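You operate a simulated robot arm through the tools that you are given. There is no shell and no other tool. Be economical: measure what you need, move in short steps, check, and stop when the job is done.

You are at the controls of a simulated robot arm. One attempt, no reset.

## Task
Put the grey sleeve from the top of the wall bench on the top of the reject locker and the blue sleeve on top of the paper roll. Put the chock on the top of the batch bench away on the top of the parts cart. Take the cup from the top of the meter bench and leave it on the top of the packing bench. Stack the brown carton that says "Liner" from the top of the meter bench on top of the brown carton that says "Sleeve". Open the counter door, take the black box on the upper shelf of the tall rack and put it away on the shelf of the counter cupboard and shut the door again. Open the wide drawer, fetch the wipe from the lower shelf of the tall rack and set it in the inside of the wide drawer, then shut the drawer. Take the tray on the top of the tank bench and put it away on the top of the side table. Stack the bobbin that says "6 A" from the top of the check bench on top of the bobbin that says "7 A". Pull the high door open. Do these in any order. Set down upright: chock.

The check looks at the end state, three seconds after you hand in, the way a careful person would. Anything else that was tipped, shoved, dropped, spilled or broken makes it a failure.

## Robot
A 7-joint arm with a two-finger parallel gripper on a trunk, on a base that drives. Base frame: it is fixed to the floor where the robot stands at the start and does not move with it; the origin is under the middle of the robot, x ahead of it, y to its left, z up; the surface under the hand at the start is at about z = 0.74. Lengths are in m, angles in degrees, forces in N, time in s.
Its first joint turns from -166.0 to 166.0 degrees. Places, roughly: black box (15x15x4 cm) [0.8, 2, 1.2]; bobbin [-8.5, 0.25, 0.75]; brown carton [-2.25, -2.5, 0.75]; chock (6x6x8 cm) [-11.1, 6.4, 0.7]; counter door [-6.1, -2.9, 0.4]; cup (6x6x5 cm) [-1.7, -2.3, 0.8]; high door [0.8, -0.2, 1.7]; inside of the wide drawer [-1.5, 2.4, 0.6]; paper roll (6x6x12 cm) [0.8, 0.3, 0.8]; shelf of the counter cupboard [-5.9, -2.9, 0.4]; sleeve [0.75, 0.25, 0.75]; top of the packing bench [-1.4, 1.8, 0.8]; top of the parts cart [-10.4, 3.7, 0.7]; top of the reject locker [-1.2, -2.1, 1.3]; top of the side table [-7.8, 0.4, 0.7]; tray (25x13x2 cm) [-4.7, 6.4, 0.6]; wide drawer [-1.5, 2.4, 0.7]; wipe (8x5x2 cm) [0.9, 2.4, 0.8]. Payload 1.57 kg.
Tool frame: the origin (TCP) lies between the finger pads and is the grasp point; the fingertips stand 0.03 m ahead of it; z points along the fingers, y is the line along which they close. The gripper opens to 0.08 m. The fingers are 0.017 m wide and 0.012 m thick; the gripper's body (0.04 by 0.082 m) begins 0.08 m behind the TCP.
Orientation is told as [roll, pitch, yaw] about the base's x, y, z axes, in that order, counted from this pose: with the fingers straight down and closing along the base's y, the tool's x points along the base's -x, its y along +y and its z along -z.

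## Interface
- The arm moves only by the tool move_arm. Its argument "motion" is a list of rows, each a list of 7 numbers: the turn, a rotation vector about the tool's x, y, z in degrees, then the shift along the tool's x, y, z in m, then the opening in per cent of the stroke, from 0 (shut) to 100 (fully open). In form: [[ax, ay, az, x, y, z, jaw], ...]. A call has 1 to 20 rows; each row is the pose to reach, as a shift and turn from the pose commanded when the call began, along the tool's axes at that moment. A row lasts 0.2 s, in which the tool goes at most 0.05 m and 8.6 degrees; a call with a longer step from one row to the next is refused whole, and so is a gripper value outside its range. A pose out of reach is approached as far as the arm can. The call stops where the force on the tool passes 40 N (or 10 N more than at its start, if that is more) or the arm is blocked; 0.2 s more then pass. The fingers move at their own pace (about 0.153 m/s each) and stop on an object; they squeeze with about 39 N. The grip force told is the motor's: it shows also when the fingers shut on nothing. Time passes only in rows, and 0.2 s behind the last, so rows that repeat a pose let the fingers close. It gives the time, the measured TCP pose, the force on the tool (base axes), the opening and the grip force at its end, in the units of the frame above (readings bear some noise), with the torque about the TCP (base axes, N m) and any sound that the robot's microphone picked up.
- Cameras (640 x 400 px; columns grow to the right, rows downward): "scene" is now at [-0.0074, 0.1794, 1.398]; the picture's right is [-0.11, -0.99, 0.00], its down [-0.29, 0.03, -0.96] and it looks along [0.95, -0.10, -0.29] (base axes); focal length 236 px, centre (320, 200). "wrist" rides on the gripper at [0.072, -0.007, -0.122] in the tool frame; the picture's right is [0.09, 1.00, 0.00], its down [-0.84, 0.08, -0.54] and it looks along [-0.54, 0.05, 0.84] (tool axes); focal length 238 px, centre (320, 200). There is no depth. A picture from a camera that has moved, and an enlarged one, comes with that camera's place and axes in the base frame and with its lens.
- capture(camera): a new picture of that camera. No time passes.
- drive_base(legs): drives the robot by 1 to 6 legs, each [ahead, left, turn to the left] in m, m and degrees, along the robot's own axes; the way and the turn of a leg run together, so that a leg with both is an arc; at most 1.5 m and 180 degrees a leg. The arm and the cameras ride along, it lands a little off, and it stops where it bumps. It gives what a move gives.
- aim_head(pan, tilt): turns the head with the scene camera to pan (to the left, within 143 degrees either way) and tilt (down, from -29 to 69), counted from straight ahead of the robot. It gives what a move gives.
- enlarge(camera, box): a new picture of the part [left, top, right, bottom] of that camera's present view, enlarged. No time passes.
- close_job(): hands the job in; it is judged then, once.

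Go step by step. Nothing tells you exact positions but the pictures and the camera data: compare them with the known pose of the tool, close in by small moves and look again before you grip or let go. The budget is 556 turns and 342 pictures, counting those below and the enlarged ones. Unless the task says otherwise, let go and move clear before handing in.

The tools are called as name(argument=value, ...) on one line, values as JSON. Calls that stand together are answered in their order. move_arm: Moves the arm, as the interface text tells. Its arguments: {"type":"object","properties":{"motion":{"type":"array","items":{"type":"array","items":{"type":"number"}}}},"required":["motion"]} The other tools are called the same way: drive_base (legs) drives the base; aim_head (pan, tilt) turns the head that bears the scene camera; capture (camera) takes a picture; enlarge (camera, box) takes an enlarged picture of a part of a camera's view; close_job () hands the job in.

At the start:

```text
time_s: 0.0
position: [0.6185, -0.1057, 0.9984]
tool_rot: [-0.1, 0.0, 0.0]
force: [0.8, 0.3, 0.0]
moment: [0.02, 0.02, 0.02]
opening: 0.08
gripper_force: 0.0
robot x, y, heading: [0.0013, -0.0022, 0.1]
head pan, tilt: [-6.2, 16.8]
```

scene: 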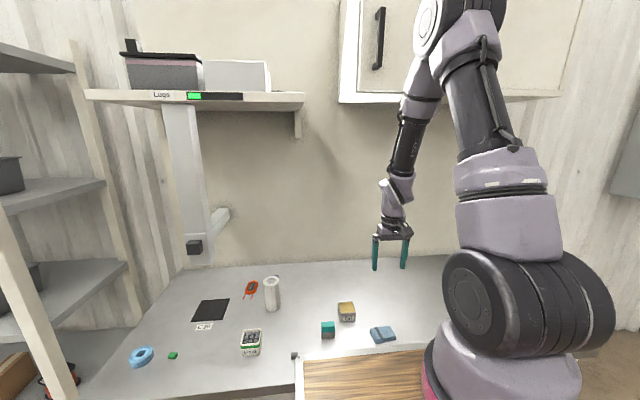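
wrist: 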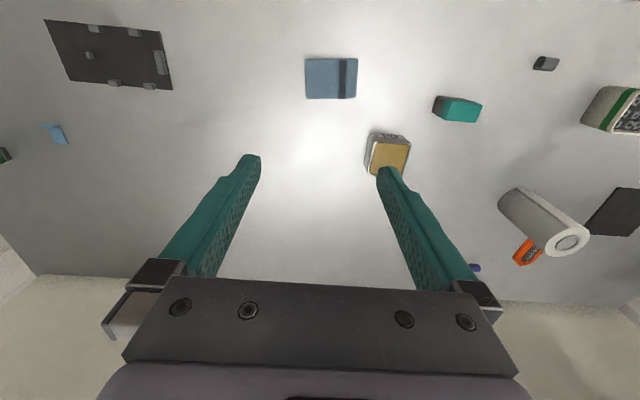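

I see the wall bench with many small objects. I'll enlarge the view to identify the sleeves and the paper roll.

enlarge(camera="scene", box=[100, 250, 280, 380])

enlarge(camera="scene", box=[270, 260, 450, 380])

enlarge(camera="wrist", box=[0, 0, 640, 280])

```text
3.08 times, centred on (190, 315) of scene
camera zoom: at [-0.0074, 0.1794, 1.398], right [-0.11, -0.99, 0.0], down [-0.29, 0.03, -0.96], along [0.95, -0.1, -0.29], focal length 728 px, centre (720, -154)
```

zoom: 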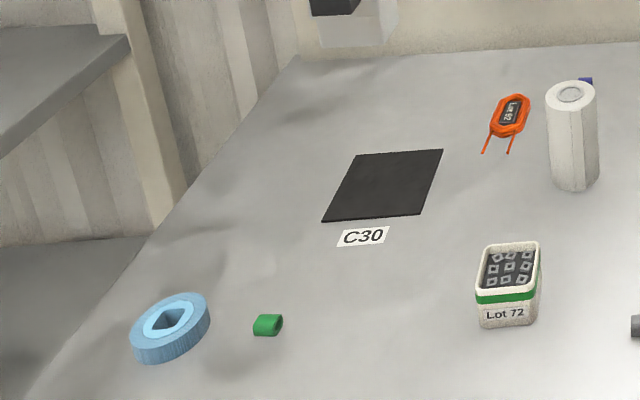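

```text
3.33 times, centred on (360, 320) of scene
camera zoom: at [-0.0074, 0.1794, 1.398], right [-0.11, -0.99, 0.0], down [-0.29, 0.03, -0.96], along [0.95, -0.1, -0.29], focal length 788 px, centre (187, -200)
```

zoom: 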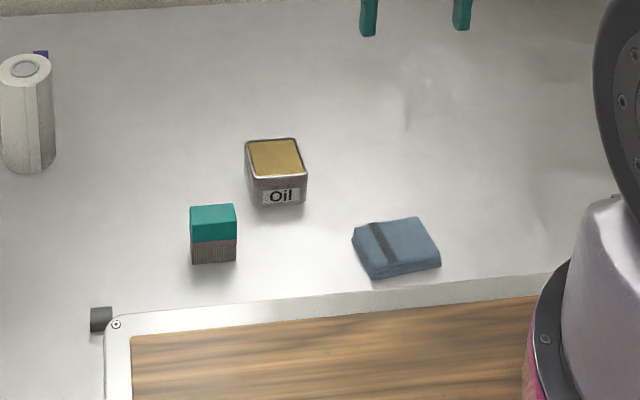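

```text
1.00 times, centred on (320, 140) of wrist (not enlarged: the box is as wide or as high as the picture)
camera zoom: at [0.5457, -0.1114, 1.1228], right [-0.09, 1.0, 0.0], down [0.84, 0.08, 0.54], along [0.54, 0.05, -0.84], focal length 238 px, centre (320, 260)
```

zoom: 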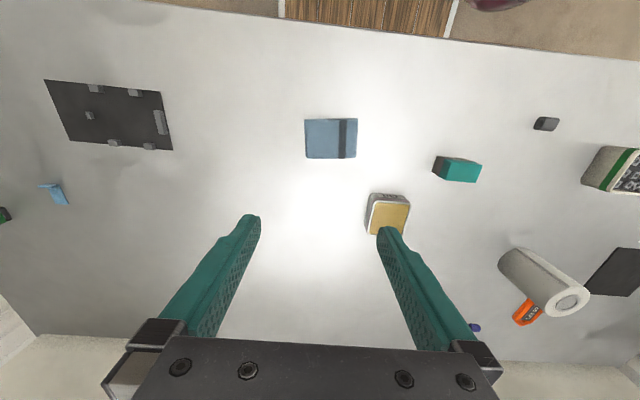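

Small tube pieces are the sleeves: the grey one is near (0.54, 0.20) and the blue one near (0.94, 0.28), behind the paper roll. I'll move above the grey one for a closer look.

move_arm(motion=[[0, 0, 0, 0.0114, 0.0436, 0.0143, 100], [0, 0, 0, 0.0228, 0.0872, 0.0286, 100], [0, 0, 0, 0.0342, 0.1308, 0.0429, 100], [0, 0, 0, 0.0456, 0.1744, 0.0572, 100], [0, 0, 0, 0.057, 0.218, 0.0715, 100], [0, 0, 0, 0.0684, 0.2616, 0.0858, 100], [0, 0, 0, 0.08, 0.305, 0.1, 100]])

capture(camera="wrist")

```text
time_s: 1.6
position: [0.5385, 0.2008, 0.9003]
tool_rot: [0.0, 0.0, -0.1]
force: [0.8, 0.0, 0.1]
moment: [0.03, 0.02, -0.03]
opening: 0.0801
gripper_force: 0.0
robot x, y, heading: [0.0018, 0.0001, -0.1]
head pan, tilt: [-6.2, 16.8]
```

```text
336 pictures are left
camera wrist: at [0.4644, 0.1937, 1.0229], right [-0.09, 1.0, 0.0], down [0.84, 0.08, 0.54], along [0.54, 0.05, -0.84], focal length 238 px, centre (320, 200)
```

wrist: 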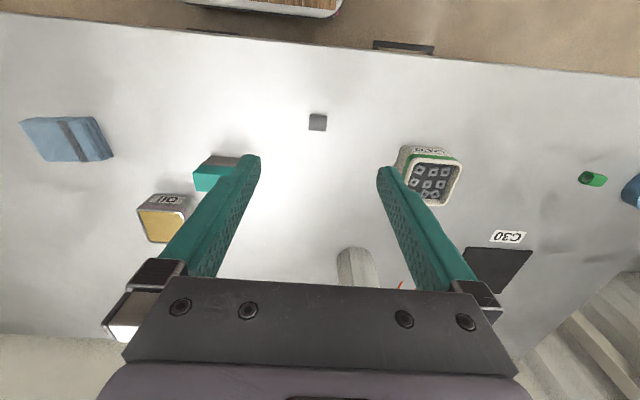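

enlarge(camera="wrist", box=[280, 95, 360, 145])

```text
8.00 times, centred on (320, 120) of wrist
camera zoom: at [0.4644, 0.1937, 1.0229], right [-0.09, 1.0, 0.0], down [0.84, 0.08, 0.54], along [0.54, 0.05, -0.84], focal length 1907 px, centre (320, 840)
```

zoom: 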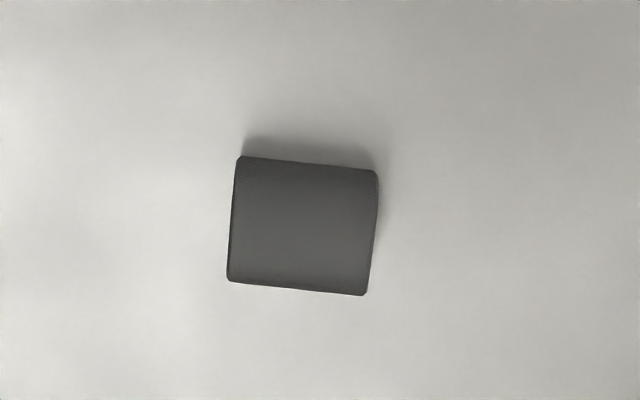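

move_arm(motion=[[0, 0, 0, 0.0015, -0.003, 0.045, 60], [0, 0, 0, 0.0015, -0.003, 0.085, 60], [0, 0, 0, 0.0015, -0.003, 0.11, 60], [0, 0, 0, 0.0015, -0.003, 0.124, 60], [0, 0, 0, 0.0015, -0.003, 0.124, 0], [0, 0, 0, 0.0015, -0.003, 0.124, 0], [0, 0, 0, 0.0015, -0.003, 0.124, 0]])

capture(camera="wrist")

```text
time_s: 3.2
position: [0.5378, 0.197, 0.7746]
tool_rot: [-0.1, 0.0, 0.0]
force: [0.8, 0.0, -0.2]
moment: [-0.02, -0.01, -0.01]
opening: 0.0181
gripper_force: 32.4
robot x, y, heading: [0.0001, -0.0031, 0.0]
head pan, tilt: [-6.2, 16.8]
```

```text
334 pictures are left
camera wrist: at [0.4641, 0.1908, 0.898], right [-0.09, 1.0, 0.0], down [0.84, 0.08, 0.54], along [0.54, 0.05, -0.84], focal length 238 px, centre (320, 200)
```

wrist: 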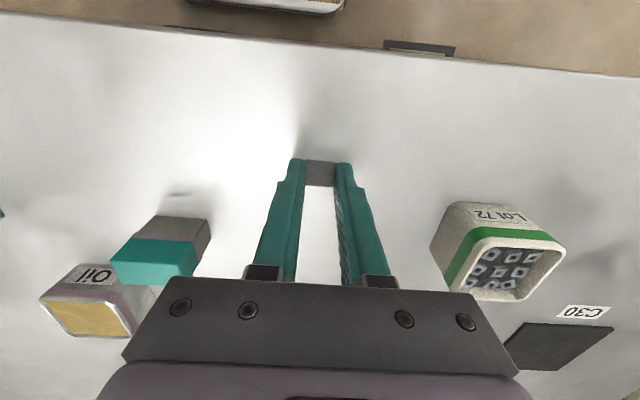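

Grey sleeve is gripped. I'll lift and look around toward the locker.

move_arm(motion=[[0, 0, 0, 0, 0, -0.045, 0], [0, 0, 0, 0, 0, -0.09, 0], [0, 0, 0, 0, 0, -0.135, 0], [0, 0, 0, 0, 0, -0.18, 0], [0, 0, 0, 0, 0, -0.225, 0], [0, 0, 0, 0, -0.04, -0.25, 0], [0, 0, 0, 0, -0.08, -0.275, 0], [0, 0, 0, 0, -0.12, -0.3, 0]])

aim_head(pan=-110, tilt=15)

capture(camera="scene")

aim_head(pan=140, tilt=15)

capture(camera="scene")

```text
time_s: 5.0
position: [0.5353, 0.0787, 1.0751]
tool_rot: [0.0, 0.0, 0.0]
force: [-0.1, 0.5, -0.7]
moment: [-0.06, 0.02, -0.02]
opening: 0.0182
gripper_force: 32.4
robot x, y, heading: [-0.0012, 0.0023, -0.0]
head pan, tilt: [-6.2, 16.8]
```

```text
time_s: 6.8
position: [0.5354, 0.0776, 1.0738]
tool_rot: [0.1, 0.0, 0.1]
force: [0.8, -0.4, 0.1]
moment: [-0.01, 0.03, -0.02]
opening: 0.018
gripper_force: 32.5
robot x, y, heading: [-0.0013, -0.0001, -0.2]
head pan, tilt: [-110.0, 15.0]
```

```text
333 pictures are left
camera scene: at [-0.1321, 0.1017, 1.401], right [-0.94, 0.34, 0.0], down [0.09, 0.24, -0.97], along [-0.33, -0.91, -0.26], focal length 236 px, centre (320, 200)
```

scene: 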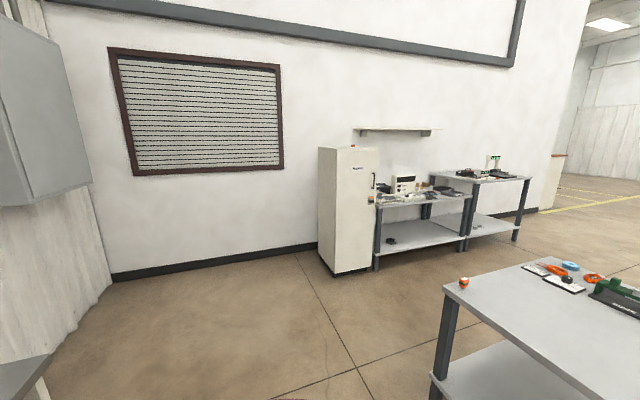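

```text
time_s: 10.3
position: [0.5368, 0.0777, 1.0739]
tool_rot: [0.0, 0.0, 0.1]
force: [0.4, 0.5, -0.7]
moment: [0.01, 0.02, 0.0]
opening: 0.0181
gripper_force: 32.4
robot x, y, heading: [0.0019, 0.0004, 0.2]
head pan, tilt: [140.0, 15.0]
```

```text
332 pictures are left
camera scene: at [-0.1718, 0.2495, 1.401], right [0.64, 0.77, 0.0], down [0.2, -0.17, -0.97], along [-0.74, 0.62, -0.26], focal length 236 px, centre (320, 200)
```

scene: 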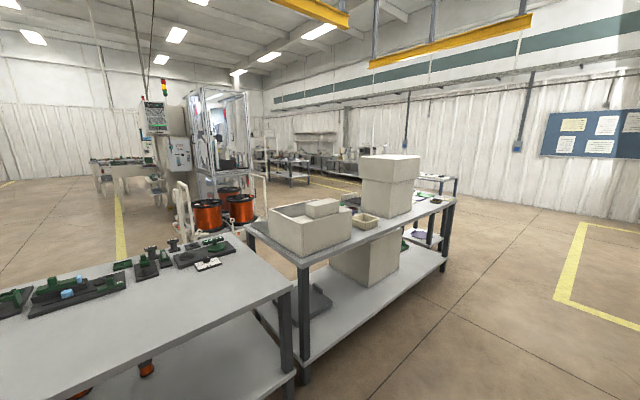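

Locker front is around y≈-1.9, x≈-1.0…-1.5. I'll raise the hand and drive to stand in front of it, facing -y.

move_arm(motion=[[0, 0, 0, 0, -0.01, -0.045, 0], [0, 0, 0, 0, -0.02, -0.09, 0], [0, 0, 0, 0, -0.03, -0.135, 0], [0, 0, 0, 0, -0.04, -0.18, 0], [0, 0, 0, 0, -0.05, -0.225, 0], [0, 0, 0, 0, -0.06, -0.27, 0], [0, 0, 0, 0, -0.07, -0.315, 0], [0, 0, 0, 0, -0.08, -0.35, 0]])

drive_base(legs=[[0, 0, -90], [1.2, 0, 0], [0, -1.2, 0]])

aim_head(pan=0, tilt=20)

capture(camera="scene")

capture(camera="wrist")

```text
time_s: 12.1
position: [0.5372, -0.0037, 1.427]
tool_rot: [-0.1, 0.0, 0.0]
force: [0.5, 0.0, -0.2]
moment: [-0.05, 0.01, -0.04]
opening: 0.0184
gripper_force: 32.6
robot x, y, heading: [0.0005, 0.0002, -0.1]
head pan, tilt: [140.0, 15.0]
```

```text
time_s: 27.8
position: [-1.2455, -1.7169, 1.427]
tool_rot: [0.0, 0.0, -91.1]
force: [-0.5, -0.5, -0.2]
moment: [0.02, -0.03, 0.01]
opening: 0.0183
gripper_force: 32.9
robot x, y, heading: [-1.2305, -1.1786, -91.1]
head pan, tilt: [140.0, 15.0]
```

```text
time_s: 30.0
position: [-1.2449, -1.7162, 1.427]
tool_rot: [0.1, 0.0, -91.1]
force: [-0.1, 0.1, 0.0]
moment: [-0.04, 0.03, 0.03]
opening: 0.0182
gripper_force: 32.8
robot x, y, heading: [-1.233, -1.1756, -91.0]
head pan, tilt: [0.0, 20.0]
```

```text
331 pictures are left
camera scene: at [-1.0411, -1.1783, 1.3928], right [-1.0, 0.02, 0.0], down [0.01, 0.34, -0.94], along [-0.02, -0.94, -0.34], focal length 236 px, centre (320, 200)
```

scene: 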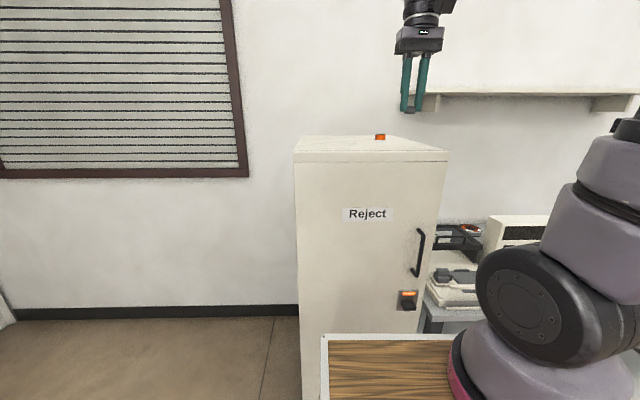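

```text
330 pictures are left
camera wrist: at [-1.2516, -1.6454, 1.5496], right [1.0, 0.07, 0.0], down [0.06, -0.84, 0.54], along [0.04, -0.54, -0.84], focal length 238 px, centre (320, 200)
```

wrist: 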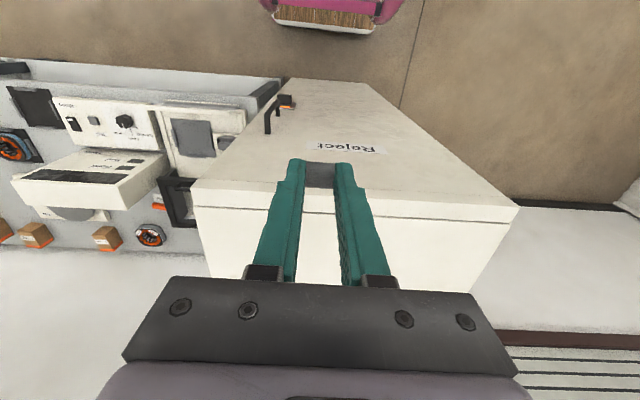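

The locker top is around z≈1.30, front edge y≈-1.80. I'll move above it and look.

move_arm(motion=[[0, 0, 0, -0.04, 0.0166, 0, 0], [0, 0, 0, -0.08, 0.0332, 0, 0], [0, 0, 0, -0.12, 0.05, 0, 0], [0, 0, 0, -0.16, 0.066, 0, 0], [0, 0, 0, -0.2, 0.083, 0, 0], [0, 0, 0, -0.242, 0.0996, 0.01, 0], [0, 0, 0, -0.242, 0.0996, 0.02, 0]])

capture(camera="scene")

capture(camera="wrist")

```text
time_s: 31.6
position: [-1.1503, -1.961, 1.4067]
tool_rot: [-0.1, 0.1, -91.1]
force: [0.1, 0.1, 0.6]
moment: [-0.01, 0.01, 0.01]
opening: 0.0177
gripper_force: 32.2
robot x, y, heading: [-1.2325, -1.1814, -91.1]
head pan, tilt: [0.0, 20.0]
```

```text
329 pictures are left
camera scene: at [-1.0412, -1.1783, 1.3928], right [-1.0, 0.02, 0.0], down [0.01, 0.34, -0.94], along [-0.02, -0.94, -0.34], focal length 236 px, centre (320, 200)
```

scene: 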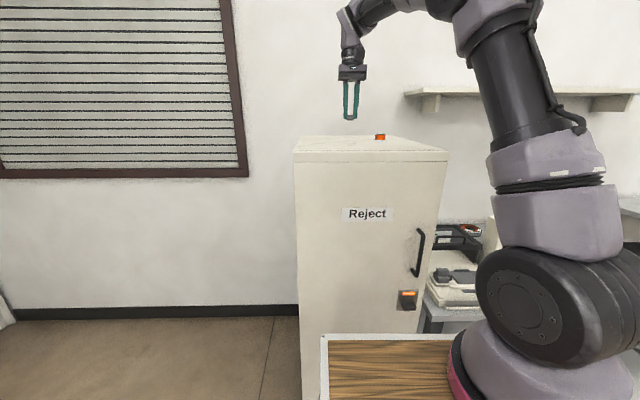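

```text
328 pictures are left
camera wrist: at [-1.1577, -1.8888, 1.5299], right [1.0, 0.07, 0.0], down [0.06, -0.84, 0.54], along [0.04, -0.54, -0.84], focal length 238 px, centre (320, 200)
```

wrist: 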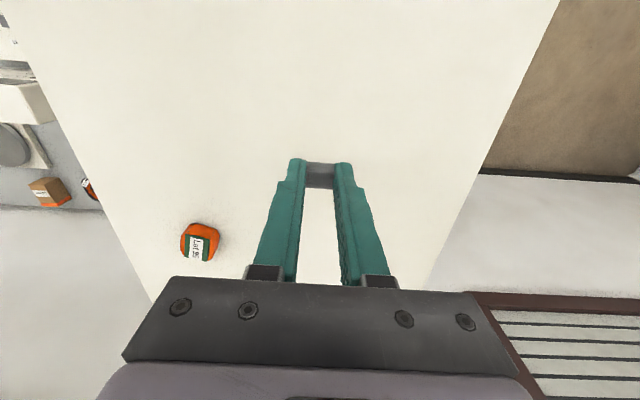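

move_arm(motion=[[0, 0, 0, 0, 0, 0.03, 0], [0, 0, 0, 0, 0, 0.05, 0], [0, 0, 0, 0, 0, 0.062, 0], [0, 0, 0, 0, 0, 0.062, 0]])

enlarge(camera="wrist", box=[270, 130, 370, 220])

```text
time_s: 32.6
position: [-1.1488, -1.961, 1.3444]
tool_rot: [-0.1, 0.0, -91.2]
force: [0.0, 0.8, 0.0]
moment: [-0.03, 0.0, -0.01]
opening: 0.0178
gripper_force: 32.4
robot x, y, heading: [-1.2298, -1.1804, -91.3]
head pan, tilt: [0.0, 20.0]
```

```text
4.44 times, centred on (320, 175) of wrist
camera zoom: at [-1.1559, -1.8896, 1.4671], right [1.0, 0.07, 0.0], down [0.06, -0.84, 0.54], along [0.04, -0.54, -0.84], focal length 1059 px, centre (320, 311)
```

zoom: 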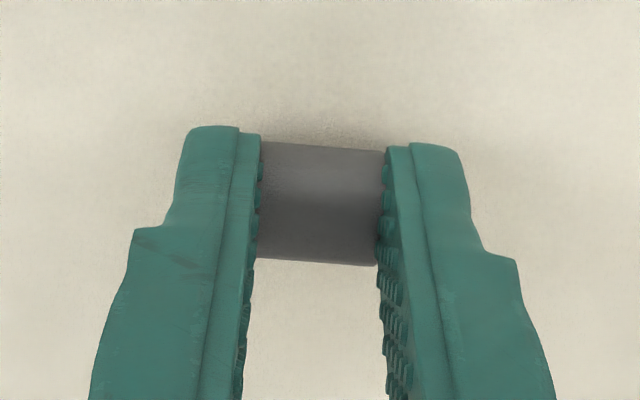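

Close above the surface now; I'll descend in millimetre steps watching the force.

move_arm(motion=[[0, 0, 0, 0, 0, 0.003, 0], [0, 0, 0, 0, 0, 0.006, 0]])

move_arm(motion=[[0, 0, 0, 0, 0, 0.002, 0], [0, 0, 0, 0, 0, 0.004, 0]])

```text
time_s: 33.2
position: [-1.1503, -1.9625, 1.3385]
tool_rot: [0.0, -0.1, -91.1]
force: [0.2, 0.8, -0.9]
moment: [0.0, 0.01, 0.01]
opening: 0.0177
gripper_force: 32.3
robot x, y, heading: [-1.2289, -1.1854, -91.3]
head pan, tilt: [0.0, 20.0]
```

```text
time_s: 33.8
position: [-1.1493, -1.9617, 1.334]
tool_rot: [0.1, -0.1, -91.2]
force: [0.0, -0.2, -0.1]
moment: [-0.03, 0.0, -0.03]
opening: 0.0177
gripper_force: 32.5
robot x, y, heading: [-1.2317, -1.1834, -90.8]
head pan, tilt: [0.0, 20.0]
```

move_arm(motion=[[0, 0, 0, 0, 0, 0.002, 0], [0, 0, 0, 0, 0, 0.004, 0]])

move_arm(motion=[[0, 0, 0, 0, 0, 0.002, 0], [0, 0, 0, 0, 0, 0.004, 0]])

enlarge(camera="wrist", box=[270, 130, 370, 220])

```text
time_s: 34.4
position: [-1.1506, -1.9605, 1.334]
tool_rot: [0.1, -0.2, -91.1]
force: [0.1, -2.1, 24.3]
moment: [-0.15, -0.02, 0.01]
opening: 0.0177
gripper_force: 32.7
robot x, y, heading: [-1.2312, -1.1783, -90.9]
head pan, tilt: [0.0, 20.0]
```

```text
time_s: 34.9
position: [-1.1499, -1.9616, 1.3319]
tool_rot: [0.1, -0.5, -91.1]
force: [-0.4, 0.8, 9.4]
moment: [0.03, 0.02, -0.01]
opening: 0.018
gripper_force: 32.8
robot x, y, heading: [-1.2294, -1.1811, -91.0]
head pan, tilt: [0.0, 20.0]
stopped in row 2: the force on the tool passed its limit at 43 N (the readings are from after the stop); the commanded pose is now the measured one
```

```text
4.44 times, centred on (320, 175) of wrist
camera zoom: at [-1.1568, -1.8885, 1.4548], right [1.0, 0.07, 0.0], down [0.06, -0.83, 0.55], along [0.04, -0.55, -0.84], focal length 1059 px, centre (320, 311)
```

zoom: 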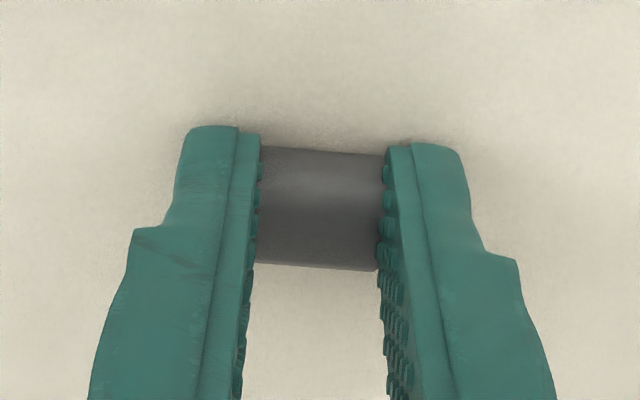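

Contact made; releasing and lifting off.

move_arm(motion=[[0, 0, 0, 0, 0, -0.001, 30], [0, 0, 0, 0, 0, -0.001, 50], [0, 0, 0, 0, 0, -0.001, 50], [0, 0, 0, 0, 0, -0.04, 50], [0, 0, 0, 0, 0, -0.08, 50], [0, 0, 0, 0.04, 0, -0.08, 50], [0, 0, 0, 0.08, 0, -0.08, 50], [0, 0, 0, 0.12, 0, -0.08, 50], [0, 0, 0, 0.16, 0, -0.08, 50], [0, 0, 0, 0.2, 0, -0.08, 50], [0, 0, 0, 0.24, 0, -0.08, 50]])

capture(camera="wrist")

aim_head(pan=-50, tilt=25)

capture(camera="scene")

```text
time_s: 37.3
position: [-1.1447, -1.7229, 1.407]
tool_rot: [0.1, -0.4, -91.0]
force: [-0.8, 0.2, -0.7]
moment: [0.07, 0.01, 0.0]
opening: 0.0401
gripper_force: 0.1
robot x, y, heading: [-1.2281, -1.1793, -91.3]
head pan, tilt: [0.0, 20.0]
```

```text
325 pictures are left
camera wrist: at [-1.1506, -1.6496, 1.5294], right [1.0, 0.07, 0.0], down [0.06, -0.84, 0.55], along [0.04, -0.55, -0.84], focal length 238 px, centre (320, 200)
```

wrist: 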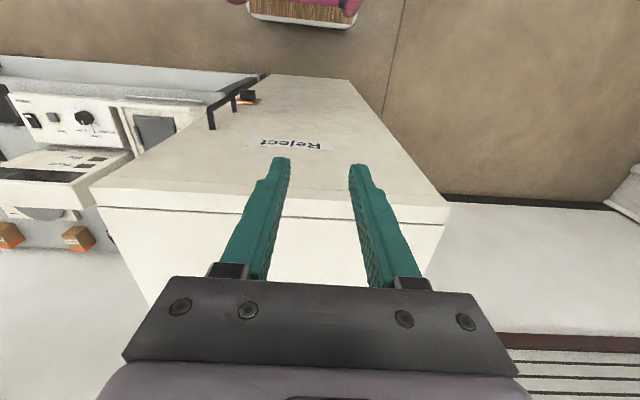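

```text
time_s: 38.5
position: [-1.1434, -1.7212, 1.4081]
tool_rot: [0.1, -0.5, -91.1]
force: [0.2, -0.9, -0.9]
moment: [0.0, 0.02, 0.01]
opening: 0.0401
gripper_force: 0.0
robot x, y, heading: [-1.2278, -1.179, -91.1]
head pan, tilt: [-50.0, 25.0]
```

```text
324 pictures are left
camera scene: at [-1.111, -1.1431, 1.3848], right [-0.63, 0.78, 0.0], down [0.33, 0.27, -0.91], along [-0.71, -0.57, -0.42], focal length 236 px, centre (320, 200)
```

scene: 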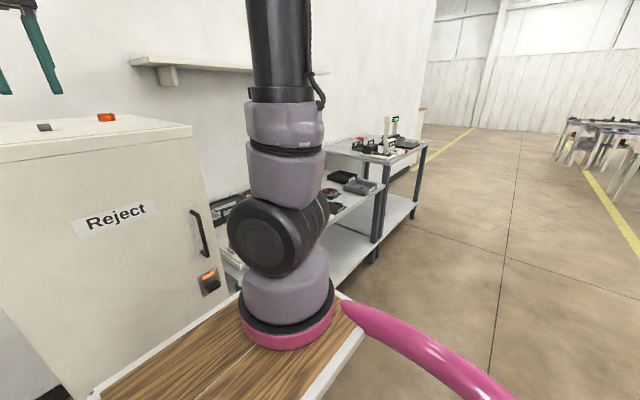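

Grey sleeve sits on the locker. Next, strafe in front of the meter bench and look.

drive_base(legs=[[0, -0.75, 0]])

aim_head(pan=0, tilt=25)

capture(camera="scene")

capture(camera="wrist")

```text
time_s: 42.6
position: [-1.9069, -1.7051, 1.4069]
tool_rot: [0.0, -0.4, -91.5]
force: [0.2, 0.1, -0.1]
moment: [-0.01, 0.01, 0.01]
opening: 0.0399
gripper_force: 0.1
robot x, y, heading: [-1.9885, -1.1611, -91.4]
head pan, tilt: [-50.0, 25.0]
```

```text
time_s: 43.8
position: [-1.9074, -1.7049, 1.4076]
tool_rot: [0.2, -0.4, -91.5]
force: [0.2, 0.5, 0.5]
moment: [0.02, 0.0, 0.0]
opening: 0.0402
gripper_force: 0.0
robot x, y, heading: [-1.9898, -1.164, -91.5]
head pan, tilt: [0.0, 25.0]
```

```text
323 pictures are left
camera scene: at [-1.8006, -1.161, 1.3848], right [-1.0, 0.03, 0.0], down [0.01, 0.42, -0.91], along [-0.03, -0.91, -0.42], focal length 236 px, centre (320, 200)
```

scene: 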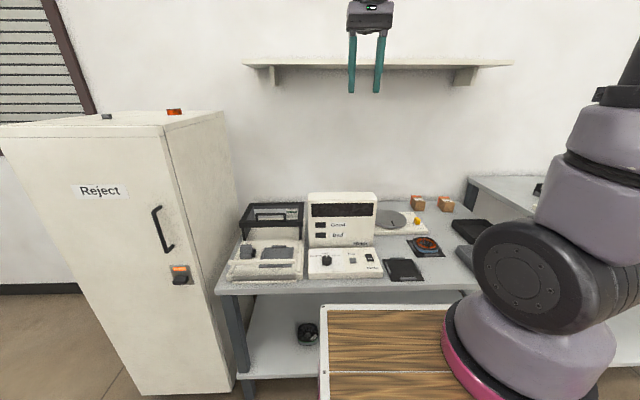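

```text
322 pictures are left
camera wrist: at [-1.9133, -1.632, 1.5299], right [1.0, 0.07, 0.0], down [0.05, -0.83, 0.55], along [0.04, -0.55, -0.84], focal length 238 px, centre (320, 200)
```

wrist: 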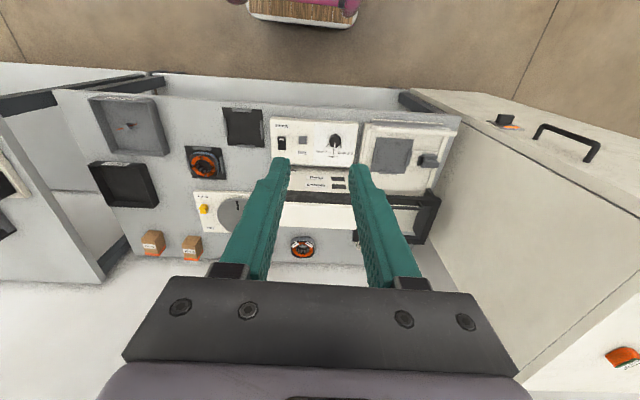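

enlarge(camera="wrist", box=[130, 90, 450, 290])

enlarge(camera="scene", box=[220, 180, 500, 300])

```text
2.00 times, centred on (290, 190) of wrist
camera zoom: at [-1.9133, -1.632, 1.5299], right [1.0, 0.07, 0.0], down [0.05, -0.83, 0.55], along [0.04, -0.55, -0.84], focal length 477 px, centre (380, 220)
```

zoom: 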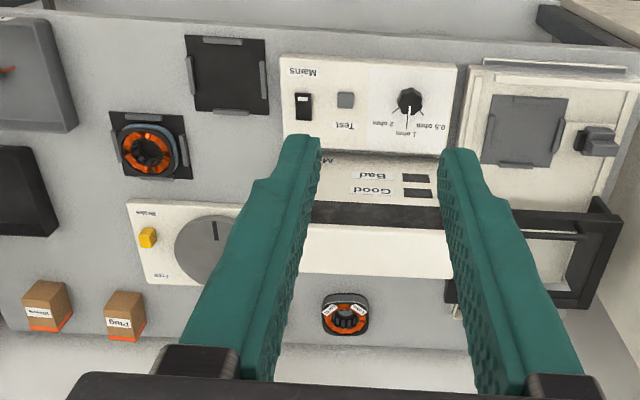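

```text
2.29 times, centred on (360, 240) of scene
camera zoom: at [-1.8006, -1.161, 1.3848], right [-1.0, 0.03, 0.0], down [0.01, 0.42, -0.91], along [-0.03, -0.91, -0.42], focal length 540 px, centre (229, 109)
```

zoom: 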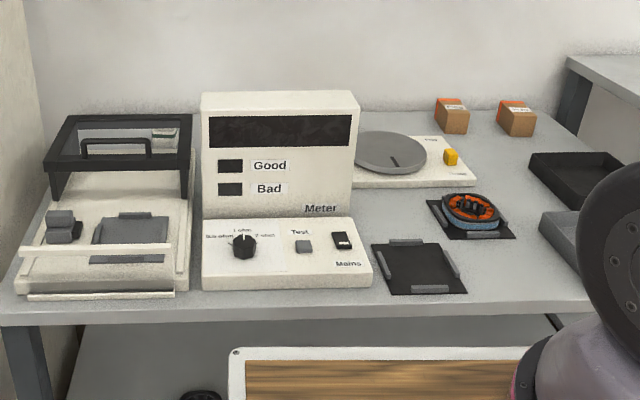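

enlarge(camera="scene", box=[400, 185, 464, 225])

enlarge(camera="scene", box=[230, 195, 310, 245])

enlarge(camera="wrist", box=[130, 220, 210, 270])

```text
10.00 times, centred on (432, 205) of scene
camera zoom: at [-1.8006, -1.161, 1.3848], right [-1.0, 0.03, 0.0], down [0.01, 0.42, -0.91], along [-0.03, -0.91, -0.42], focal length 2364 px, centre (-800, 150)
```

zoom: 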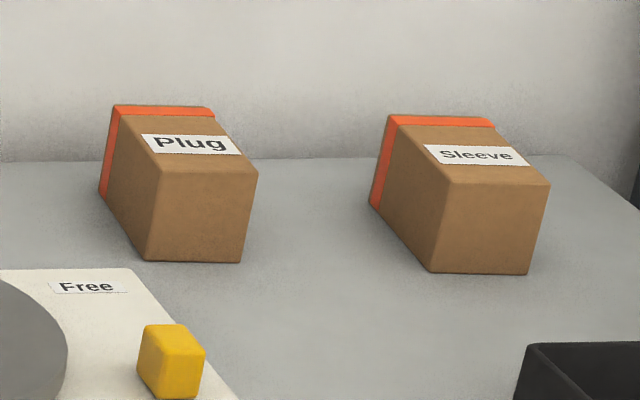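

```text
8.00 times, centred on (270, 220) of scene
camera zoom: at [-1.8006, -1.161, 1.3848], right [-1.0, 0.03, 0.0], down [0.01, 0.42, -0.91], along [-0.03, -0.91, -0.42], focal length 1892 px, centre (720, 40)
```

zoom: 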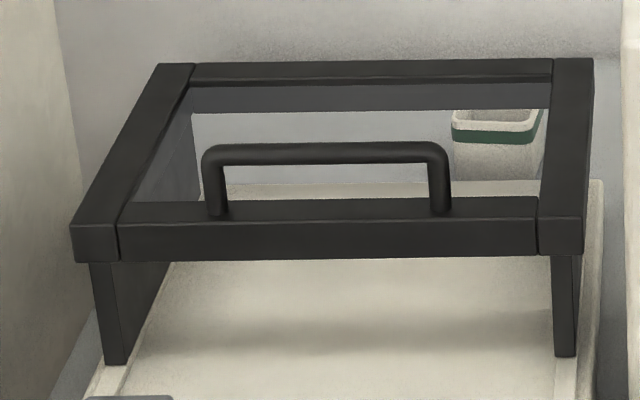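

```text
8.00 times, centred on (170, 245) of wrist
camera zoom: at [-1.9133, -1.632, 1.5299], right [1.0, 0.07, 0.0], down [0.05, -0.83, 0.55], along [0.04, -0.55, -0.84], focal length 1907 px, centre (1520, -160)
```

zoom: 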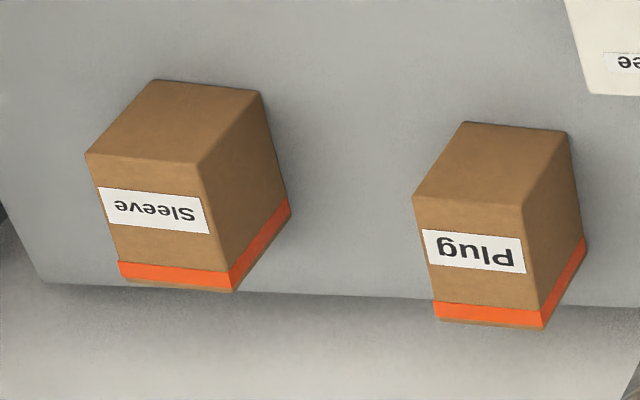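

The "Liner" carton isn't visible yet; the cup is behind the fixture with the raised lid. I'll move the wrist camera to see behind things.

move_arm(motion=[[0, 0, 0, -0.03, -0.03, 0, 50], [0, 0, 0, -0.06, -0.06, 0, 50], [0, 0, 0, -0.09, -0.09, 0, 50], [0, 0, 0, -0.12, -0.12, 0, 50], [0, 0, 0, -0.15, -0.15, 0, 50], [0, 0, 0, -0.18, -0.18, 0, 50], [0, 0, 0, -0.2, -0.22, 0, 50]])

capture(camera="wrist")

capture(camera="scene")

```text
time_s: 45.4
position: [-2.1306, -1.8977, 1.4095]
tool_rot: [0.1, -0.4, -91.4]
force: [-0.8, -0.9, 1.1]
moment: [-0.05, 0.05, 0.01]
opening: 0.0399
gripper_force: 0.0
robot x, y, heading: [-1.9888, -1.1626, -91.5]
head pan, tilt: [0.0, 25.0]
```

```text
316 pictures are left
camera wrist: at [-2.1373, -1.8259, 1.5319], right [1.0, 0.07, 0.0], down [0.05, -0.83, 0.55], along [0.04, -0.55, -0.84], focal length 238 px, centre (320, 200)
```

wrist: 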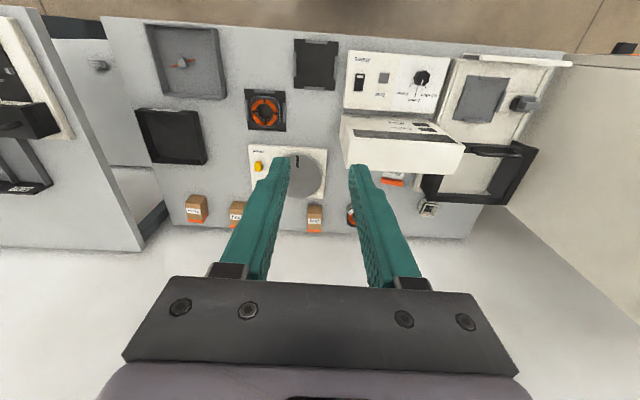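

```text
315 pictures are left
camera scene: at [-1.8002, -1.1606, 1.3847], right [-1.0, 0.03, 0.0], down [0.01, 0.42, -0.91], along [-0.02, -0.91, -0.42], focal length 236 px, centre (320, 200)
```

scene: 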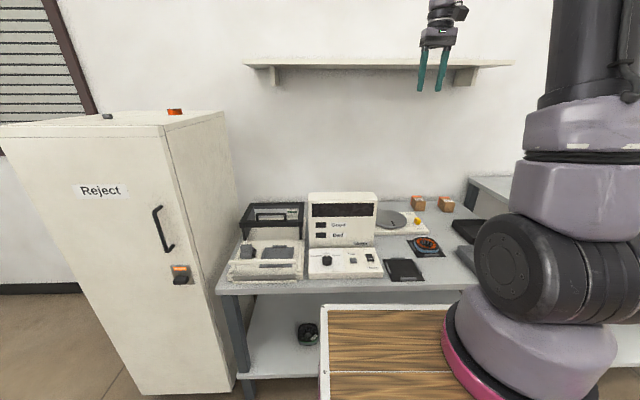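

enlarge(camera="wrist", box=[280, 145, 460, 245])

enlarge(camera="wrist", box=[170, 180, 340, 240])

```text
3.56 times, centred on (370, 195) of wrist
camera zoom: at [-2.1373, -1.8259, 1.5319], right [1.0, 0.07, 0.0], down [0.05, -0.83, 0.55], along [0.04, -0.55, -0.84], focal length 848 px, centre (142, 218)
```

zoom: 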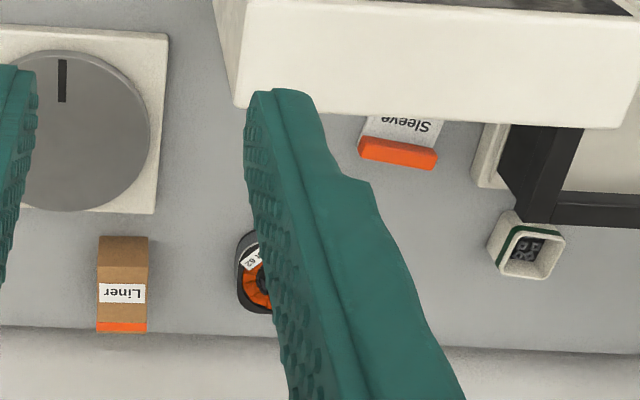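

```text
3.76 times, centred on (255, 210) of wrist
camera zoom: at [-2.1373, -1.8259, 1.5319], right [1.0, 0.07, 0.0], down [0.05, -0.83, 0.55], along [0.04, -0.55, -0.84], focal length 897 px, centre (565, 162)
```

zoom: 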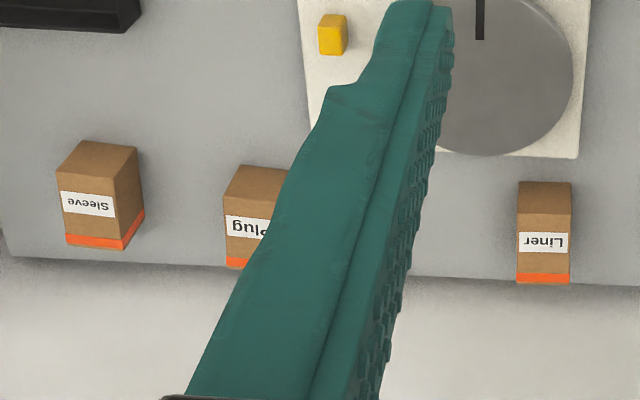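

"Liner" is behind the meter near (-2.12,-2.40). That's deep on the bench, so I check the robot's own front extent to know how close I can get.

aim_head(pan=0, tilt=65)

capture(camera="scene")

```text
time_s: 46.5
position: [-2.1317, -1.8987, 1.4083]
tool_rot: [0.1, -0.4, -91.5]
force: [-0.2, 0.7, -0.2]
moment: [0.02, -0.03, -0.01]
opening: 0.0399
gripper_force: 0.1
robot x, y, heading: [-1.9907, -1.1628, -91.6]
head pan, tilt: [0.0, 65.0]
```

```text
312 pictures are left
camera scene: at [-1.7997, -1.1296, 1.3292], right [-1.0, 0.03, 0.0], down [0.02, 0.91, -0.42], along [-0.01, -0.42, -0.91], focal length 236 px, centre (320, 200)
```

scene: 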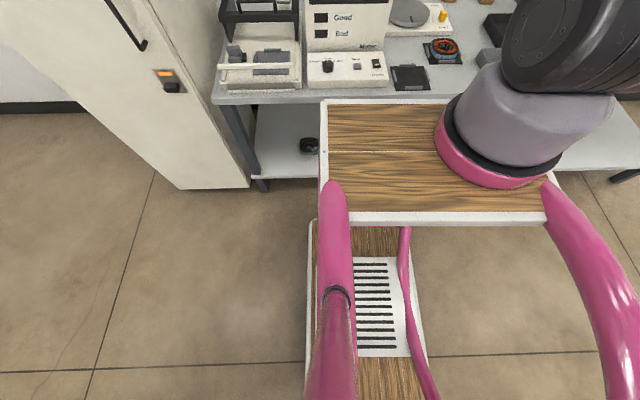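

The arm sits on a forward deck; deck front is about 0.45 m ahead. I'll drive 0.14 m closer, then look again.

drive_base(legs=[[0.14, 0, 1.5]])

capture(camera="scene")

capture(camera="wrist")

```text
time_s: 47.8
position: [-2.1147, -2.0393, 1.4091]
tool_rot: [0.1, -0.4, -90.1]
force: [-0.2, 0.5, -0.2]
moment: [0.03, -0.02, 0.01]
opening: 0.0401
gripper_force: 0.0
robot x, y, heading: [-1.9899, -1.2999, -89.9]
head pan, tilt: [0.0, 65.0]
```

```text
311 pictures are left
camera scene: at [-1.8026, -1.2618, 1.3291], right [-1.0, 0.0, 0.0], down [0.0, 0.91, -0.42], along [0.0, -0.42, -0.91], focal length 236 px, centre (320, 200)
```

scene: 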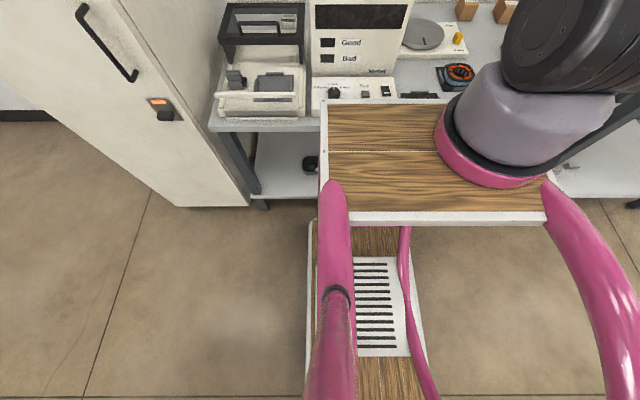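

```text
310 pictures are left
camera wrist: at [-2.1224, -1.9667, 1.5316], right [1.0, 0.09, 0.0], down [0.08, -0.83, 0.55], along [0.05, -0.55, -0.84], focal length 238 px, centre (320, 200)
```

wrist: 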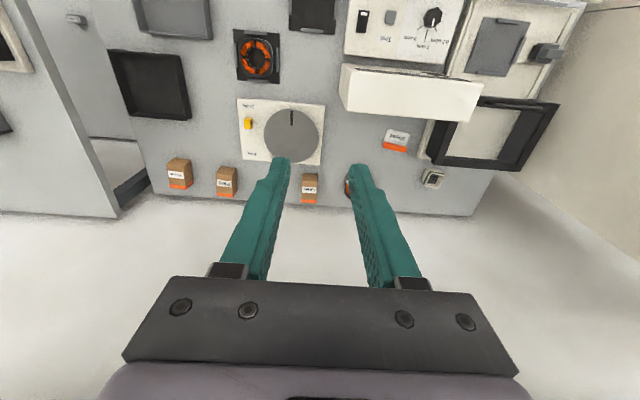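

move_arm(motion=[[0, 0, 0, -0.01, 0, 0.045, 100], [0, 0, 0, -0.02, 0, 0.09, 100], [0, 0, 0, -0.03, 0, 0.135, 100], [0, 0, 0, -0.04, 0, 0.18, 100], [0, 0, 0, -0.06, 0, 0.22, 100], [0, 0, 0, -0.08, 0, 0.26, 100], [0, 0, 0, -0.1, 0, 0.3, 100], [0, 0, 0, -0.13, 0, 0.33, 100], [0, 0, 0, -0.17, 0, 0.35, 100], [0, 0, 0, -0.21, 0, 0.35, 100]])

capture(camera="wrist")

aim_head(pan=0, tilt=25)

capture(camera="scene")

```text
time_s: 50.0
position: [-2.1133, -2.2509, 1.0594]
tool_rot: [0.0, -0.3, -90.0]
force: [-0.7, 0.5, 1.2]
moment: [-0.03, -0.02, 0.01]
opening: 0.0799
gripper_force: 0.1
robot x, y, heading: [-1.993, -1.2992, -89.9]
head pan, tilt: [0.0, 65.0]
```

```text
309 pictures are left
camera wrist: at [-2.1215, -2.1774, 1.1817], right [1.0, 0.09, 0.0], down [0.08, -0.83, 0.55], along [0.05, -0.55, -0.84], focal length 238 px, centre (320, 200)
```

wrist: 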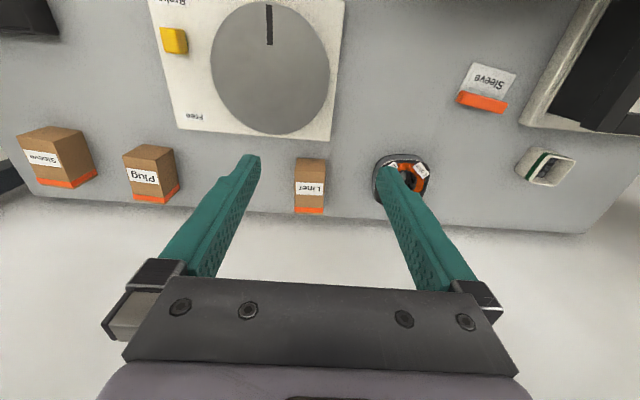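

```text
time_s: 51.0
position: [-2.1136, -2.2503, 1.0583]
tool_rot: [0.1, -0.4, -90.1]
force: [0.0, 0.1, 0.0]
moment: [0.0, 0.02, 0.01]
opening: 0.08
gripper_force: 0.0
robot x, y, heading: [-1.9946, -1.304, -90.0]
head pan, tilt: [0.0, 25.0]
```

```text
308 pictures are left
camera scene: at [-1.8026, -1.2933, 1.3847], right [-1.0, 0.0, 0.0], down [0.0, 0.42, -0.91], along [0.0, -0.91, -0.42], focal length 236 px, centre (320, 200)
```

scene: 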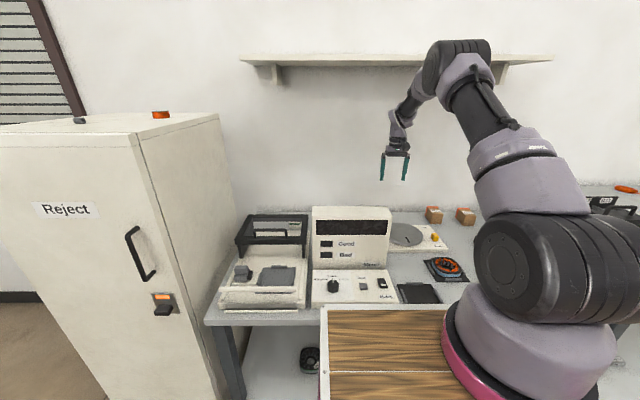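

enlarge(camera="wrist", box=[260, 140, 380, 230])

enlarge(camera="wrist", box=[10, 110, 190, 220])

```text
4.44 times, centred on (320, 185) of wrist
camera zoom: at [-2.1216, -2.1771, 1.1814], right [1.0, 0.09, 0.0], down [0.08, -0.83, 0.55], along [0.05, -0.55, -0.84], focal length 1059 px, centre (320, 267)
```

zoom: 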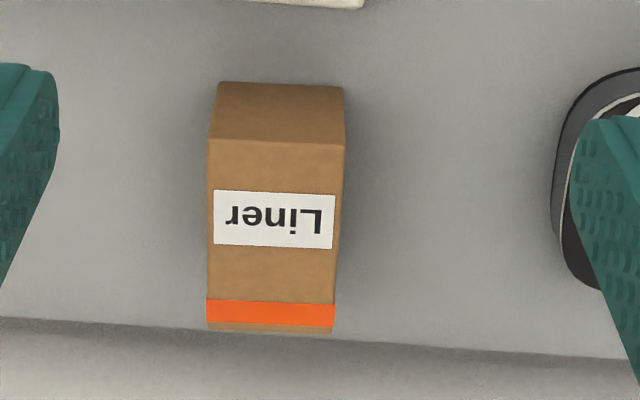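

```text
3.56 times, centred on (100, 165) of wrist
camera zoom: at [-2.1216, -2.1771, 1.1814], right [1.0, 0.09, 0.0], down [0.08, -0.83, 0.55], along [0.05, -0.55, -0.84], focal length 848 px, centre (1102, 324)
```

zoom: 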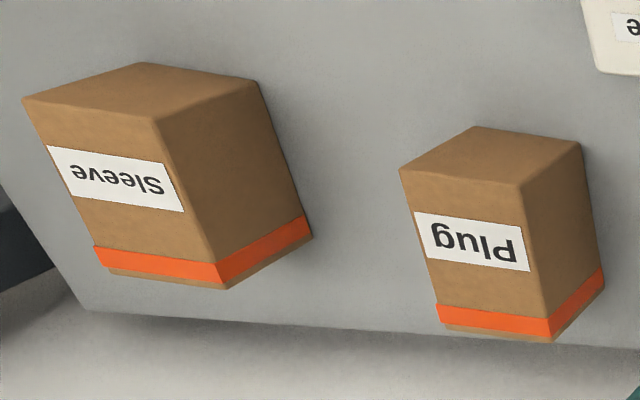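

Liner carton: about 5.5×9.5×5.5 cm, centre (-2.12,-2.417), top z≈0.795. Brown Sleeve carton centre ≈ (-2.583,-2.40). I'll move above Liner.

move_arm(motion=[[0, 0, 0, -0.04, -0.002, 0.02, 100], [0, 0, 0, -0.08, -0.004, 0.05, 100], [0, 0, 0, -0.12, -0.006, 0.09, 100], [0, 0, 0, -0.155, -0.0065, 0.12, 100], [0, 0, 0, -0.155, -0.0065, 0.16, 100]])

capture(camera="wrist")

capture(camera="scene")

```text
refused: row 3 steps farther than a row can; nothing moved
```

```text
305 pictures are left
camera wrist: at [-2.1216, -2.1771, 1.1814], right [1.0, 0.09, 0.0], down [0.08, -0.83, 0.55], along [0.05, -0.55, -0.84], focal length 238 px, centre (320, 200)
```

wrist: 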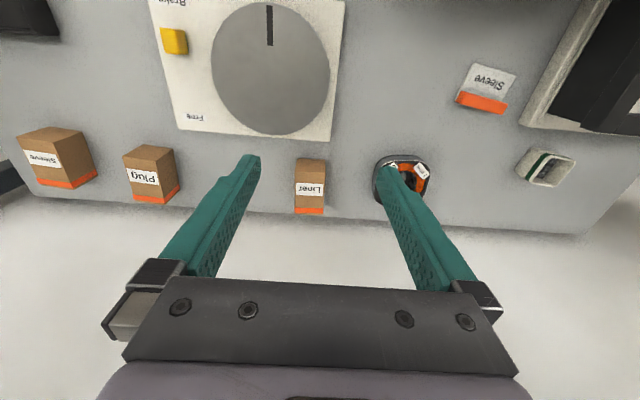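

```text
304 pictures are left
camera scene: at [-1.8026, -1.2933, 1.3847], right [-1.0, 0.0, 0.0], down [0.0, 0.42, -0.91], along [0.0, -0.91, -0.42], focal length 236 px, centre (320, 200)
```

scene: 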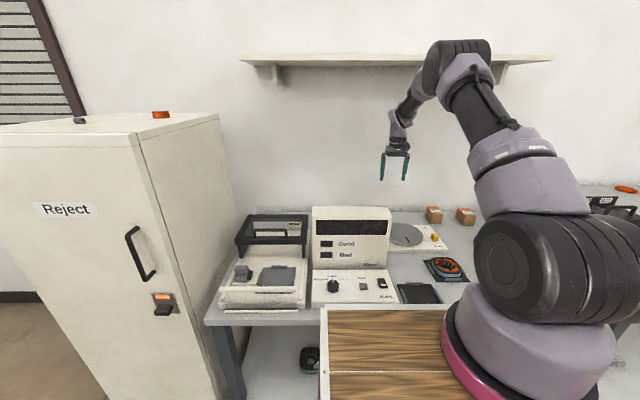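

move_arm(motion=[[0, 0, 0, -0.035, -0.002, 0.03, 100], [0, 0, 0, -0.07, -0.003, 0.06, 100], [0, 0, 0, -0.1, -0.005, 0.09, 100], [0, 0, 0, -0.13, -0.0065, 0.12, 100], [0, 0, 0, -0.155, -0.0065, 0.15, 100]])

capture(camera="wrist")

```text
time_s: 52.2
position: [-2.1017, -2.3452, 0.9361]
tool_rot: [0.2, -0.3, -90.1]
force: [0.1, -0.5, -0.2]
moment: [0.03, 0.0, 0.01]
opening: 0.0803
gripper_force: 0.1
out of reach, approached as far as the arm can: row 3, 4, 5
robot x, y, heading: [-1.9907, -1.3027, -90.2]
head pan, tilt: [0.0, 25.0]
```

```text
303 pictures are left
camera wrist: at [-2.1096, -2.2727, 1.0582], right [1.0, 0.09, 0.0], down [0.08, -0.83, 0.55], along [0.05, -0.54, -0.84], focal length 238 px, centre (320, 200)
```

wrist: 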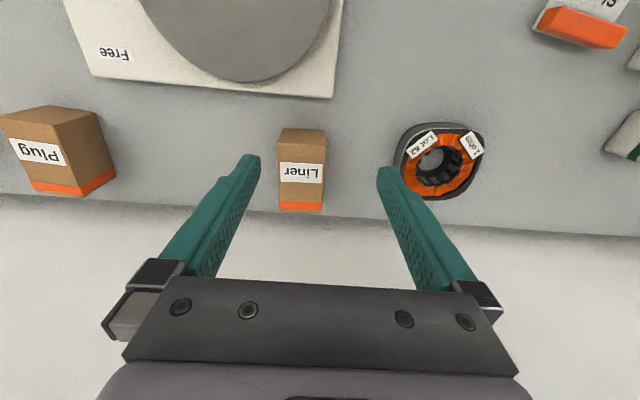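

At straight-down orientation the reach ends ~6 cm short. I'll tilt the tool forward about 20° to extend reach.

move_arm(motion=[[0, -8, 0, 0, 0, 0, 100], [0, -16, 0, 0, 0, 0, 100], [0, -22, 0, 0, 0, 0, 100]])

capture(camera="wrist")

```text
time_s: 53.0
position: [-2.1028, -2.3461, 0.9386]
tool_rot: [0.2, -22.5, -90.1]
force: [0.3, -0.4, -0.5]
moment: [0.0, 0.0, 0.0]
opening: 0.0802
gripper_force: 0.0
robot x, y, heading: [-1.9878, -1.3041, -90.1]
head pan, tilt: [0.0, 25.0]
```

```text
302 pictures are left
camera wrist: at [-2.1105, -2.2333, 1.0247], right [1.0, 0.08, -0.03], down [0.07, -0.57, 0.82], along [0.05, -0.82, -0.57], focal length 238 px, centre (320, 200)
```

wrist: 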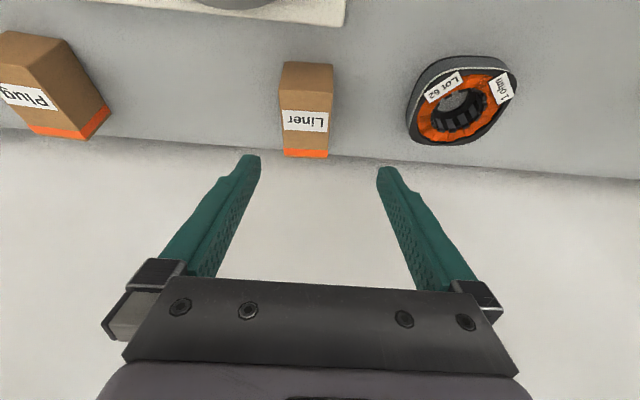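

move_arm(motion=[[0, 0, 0, 0.001, -0.017, 0, 100], [0, 0, 0, 0.001, -0.017, 0.045, 100], [0, 0, 0, 0.001, -0.017, 0.085, 100], [0, 0, 0, 0.001, -0.017, 0.12, 100]])

capture(camera="wrist")

```text
time_s: 54.0
position: [-2.119, -2.3927, 0.8294]
tool_rot: [0.1, -22.5, -90.2]
force: [-0.8, -0.4, 1.3]
moment: [0.01, 0.07, -0.01]
opening: 0.0801
gripper_force: 0.1
robot x, y, heading: [-1.9899, -1.2975, -90.2]
head pan, tilt: [0.0, 25.0]
```

```text
301 pictures are left
camera wrist: at [-2.1268, -2.2793, 0.9151], right [1.0, 0.08, -0.03], down [0.07, -0.57, 0.82], along [0.05, -0.82, -0.57], focal length 238 px, centre (320, 200)
```

wrist: 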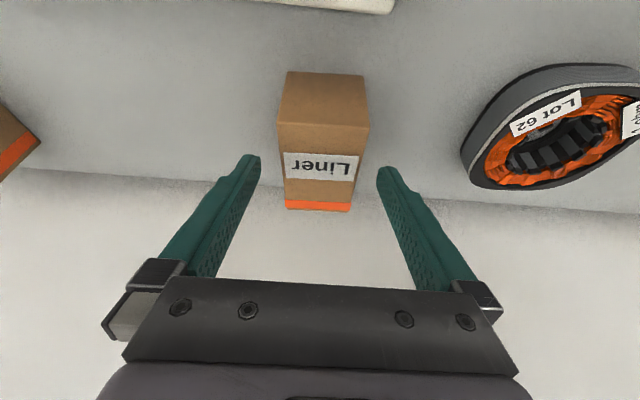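

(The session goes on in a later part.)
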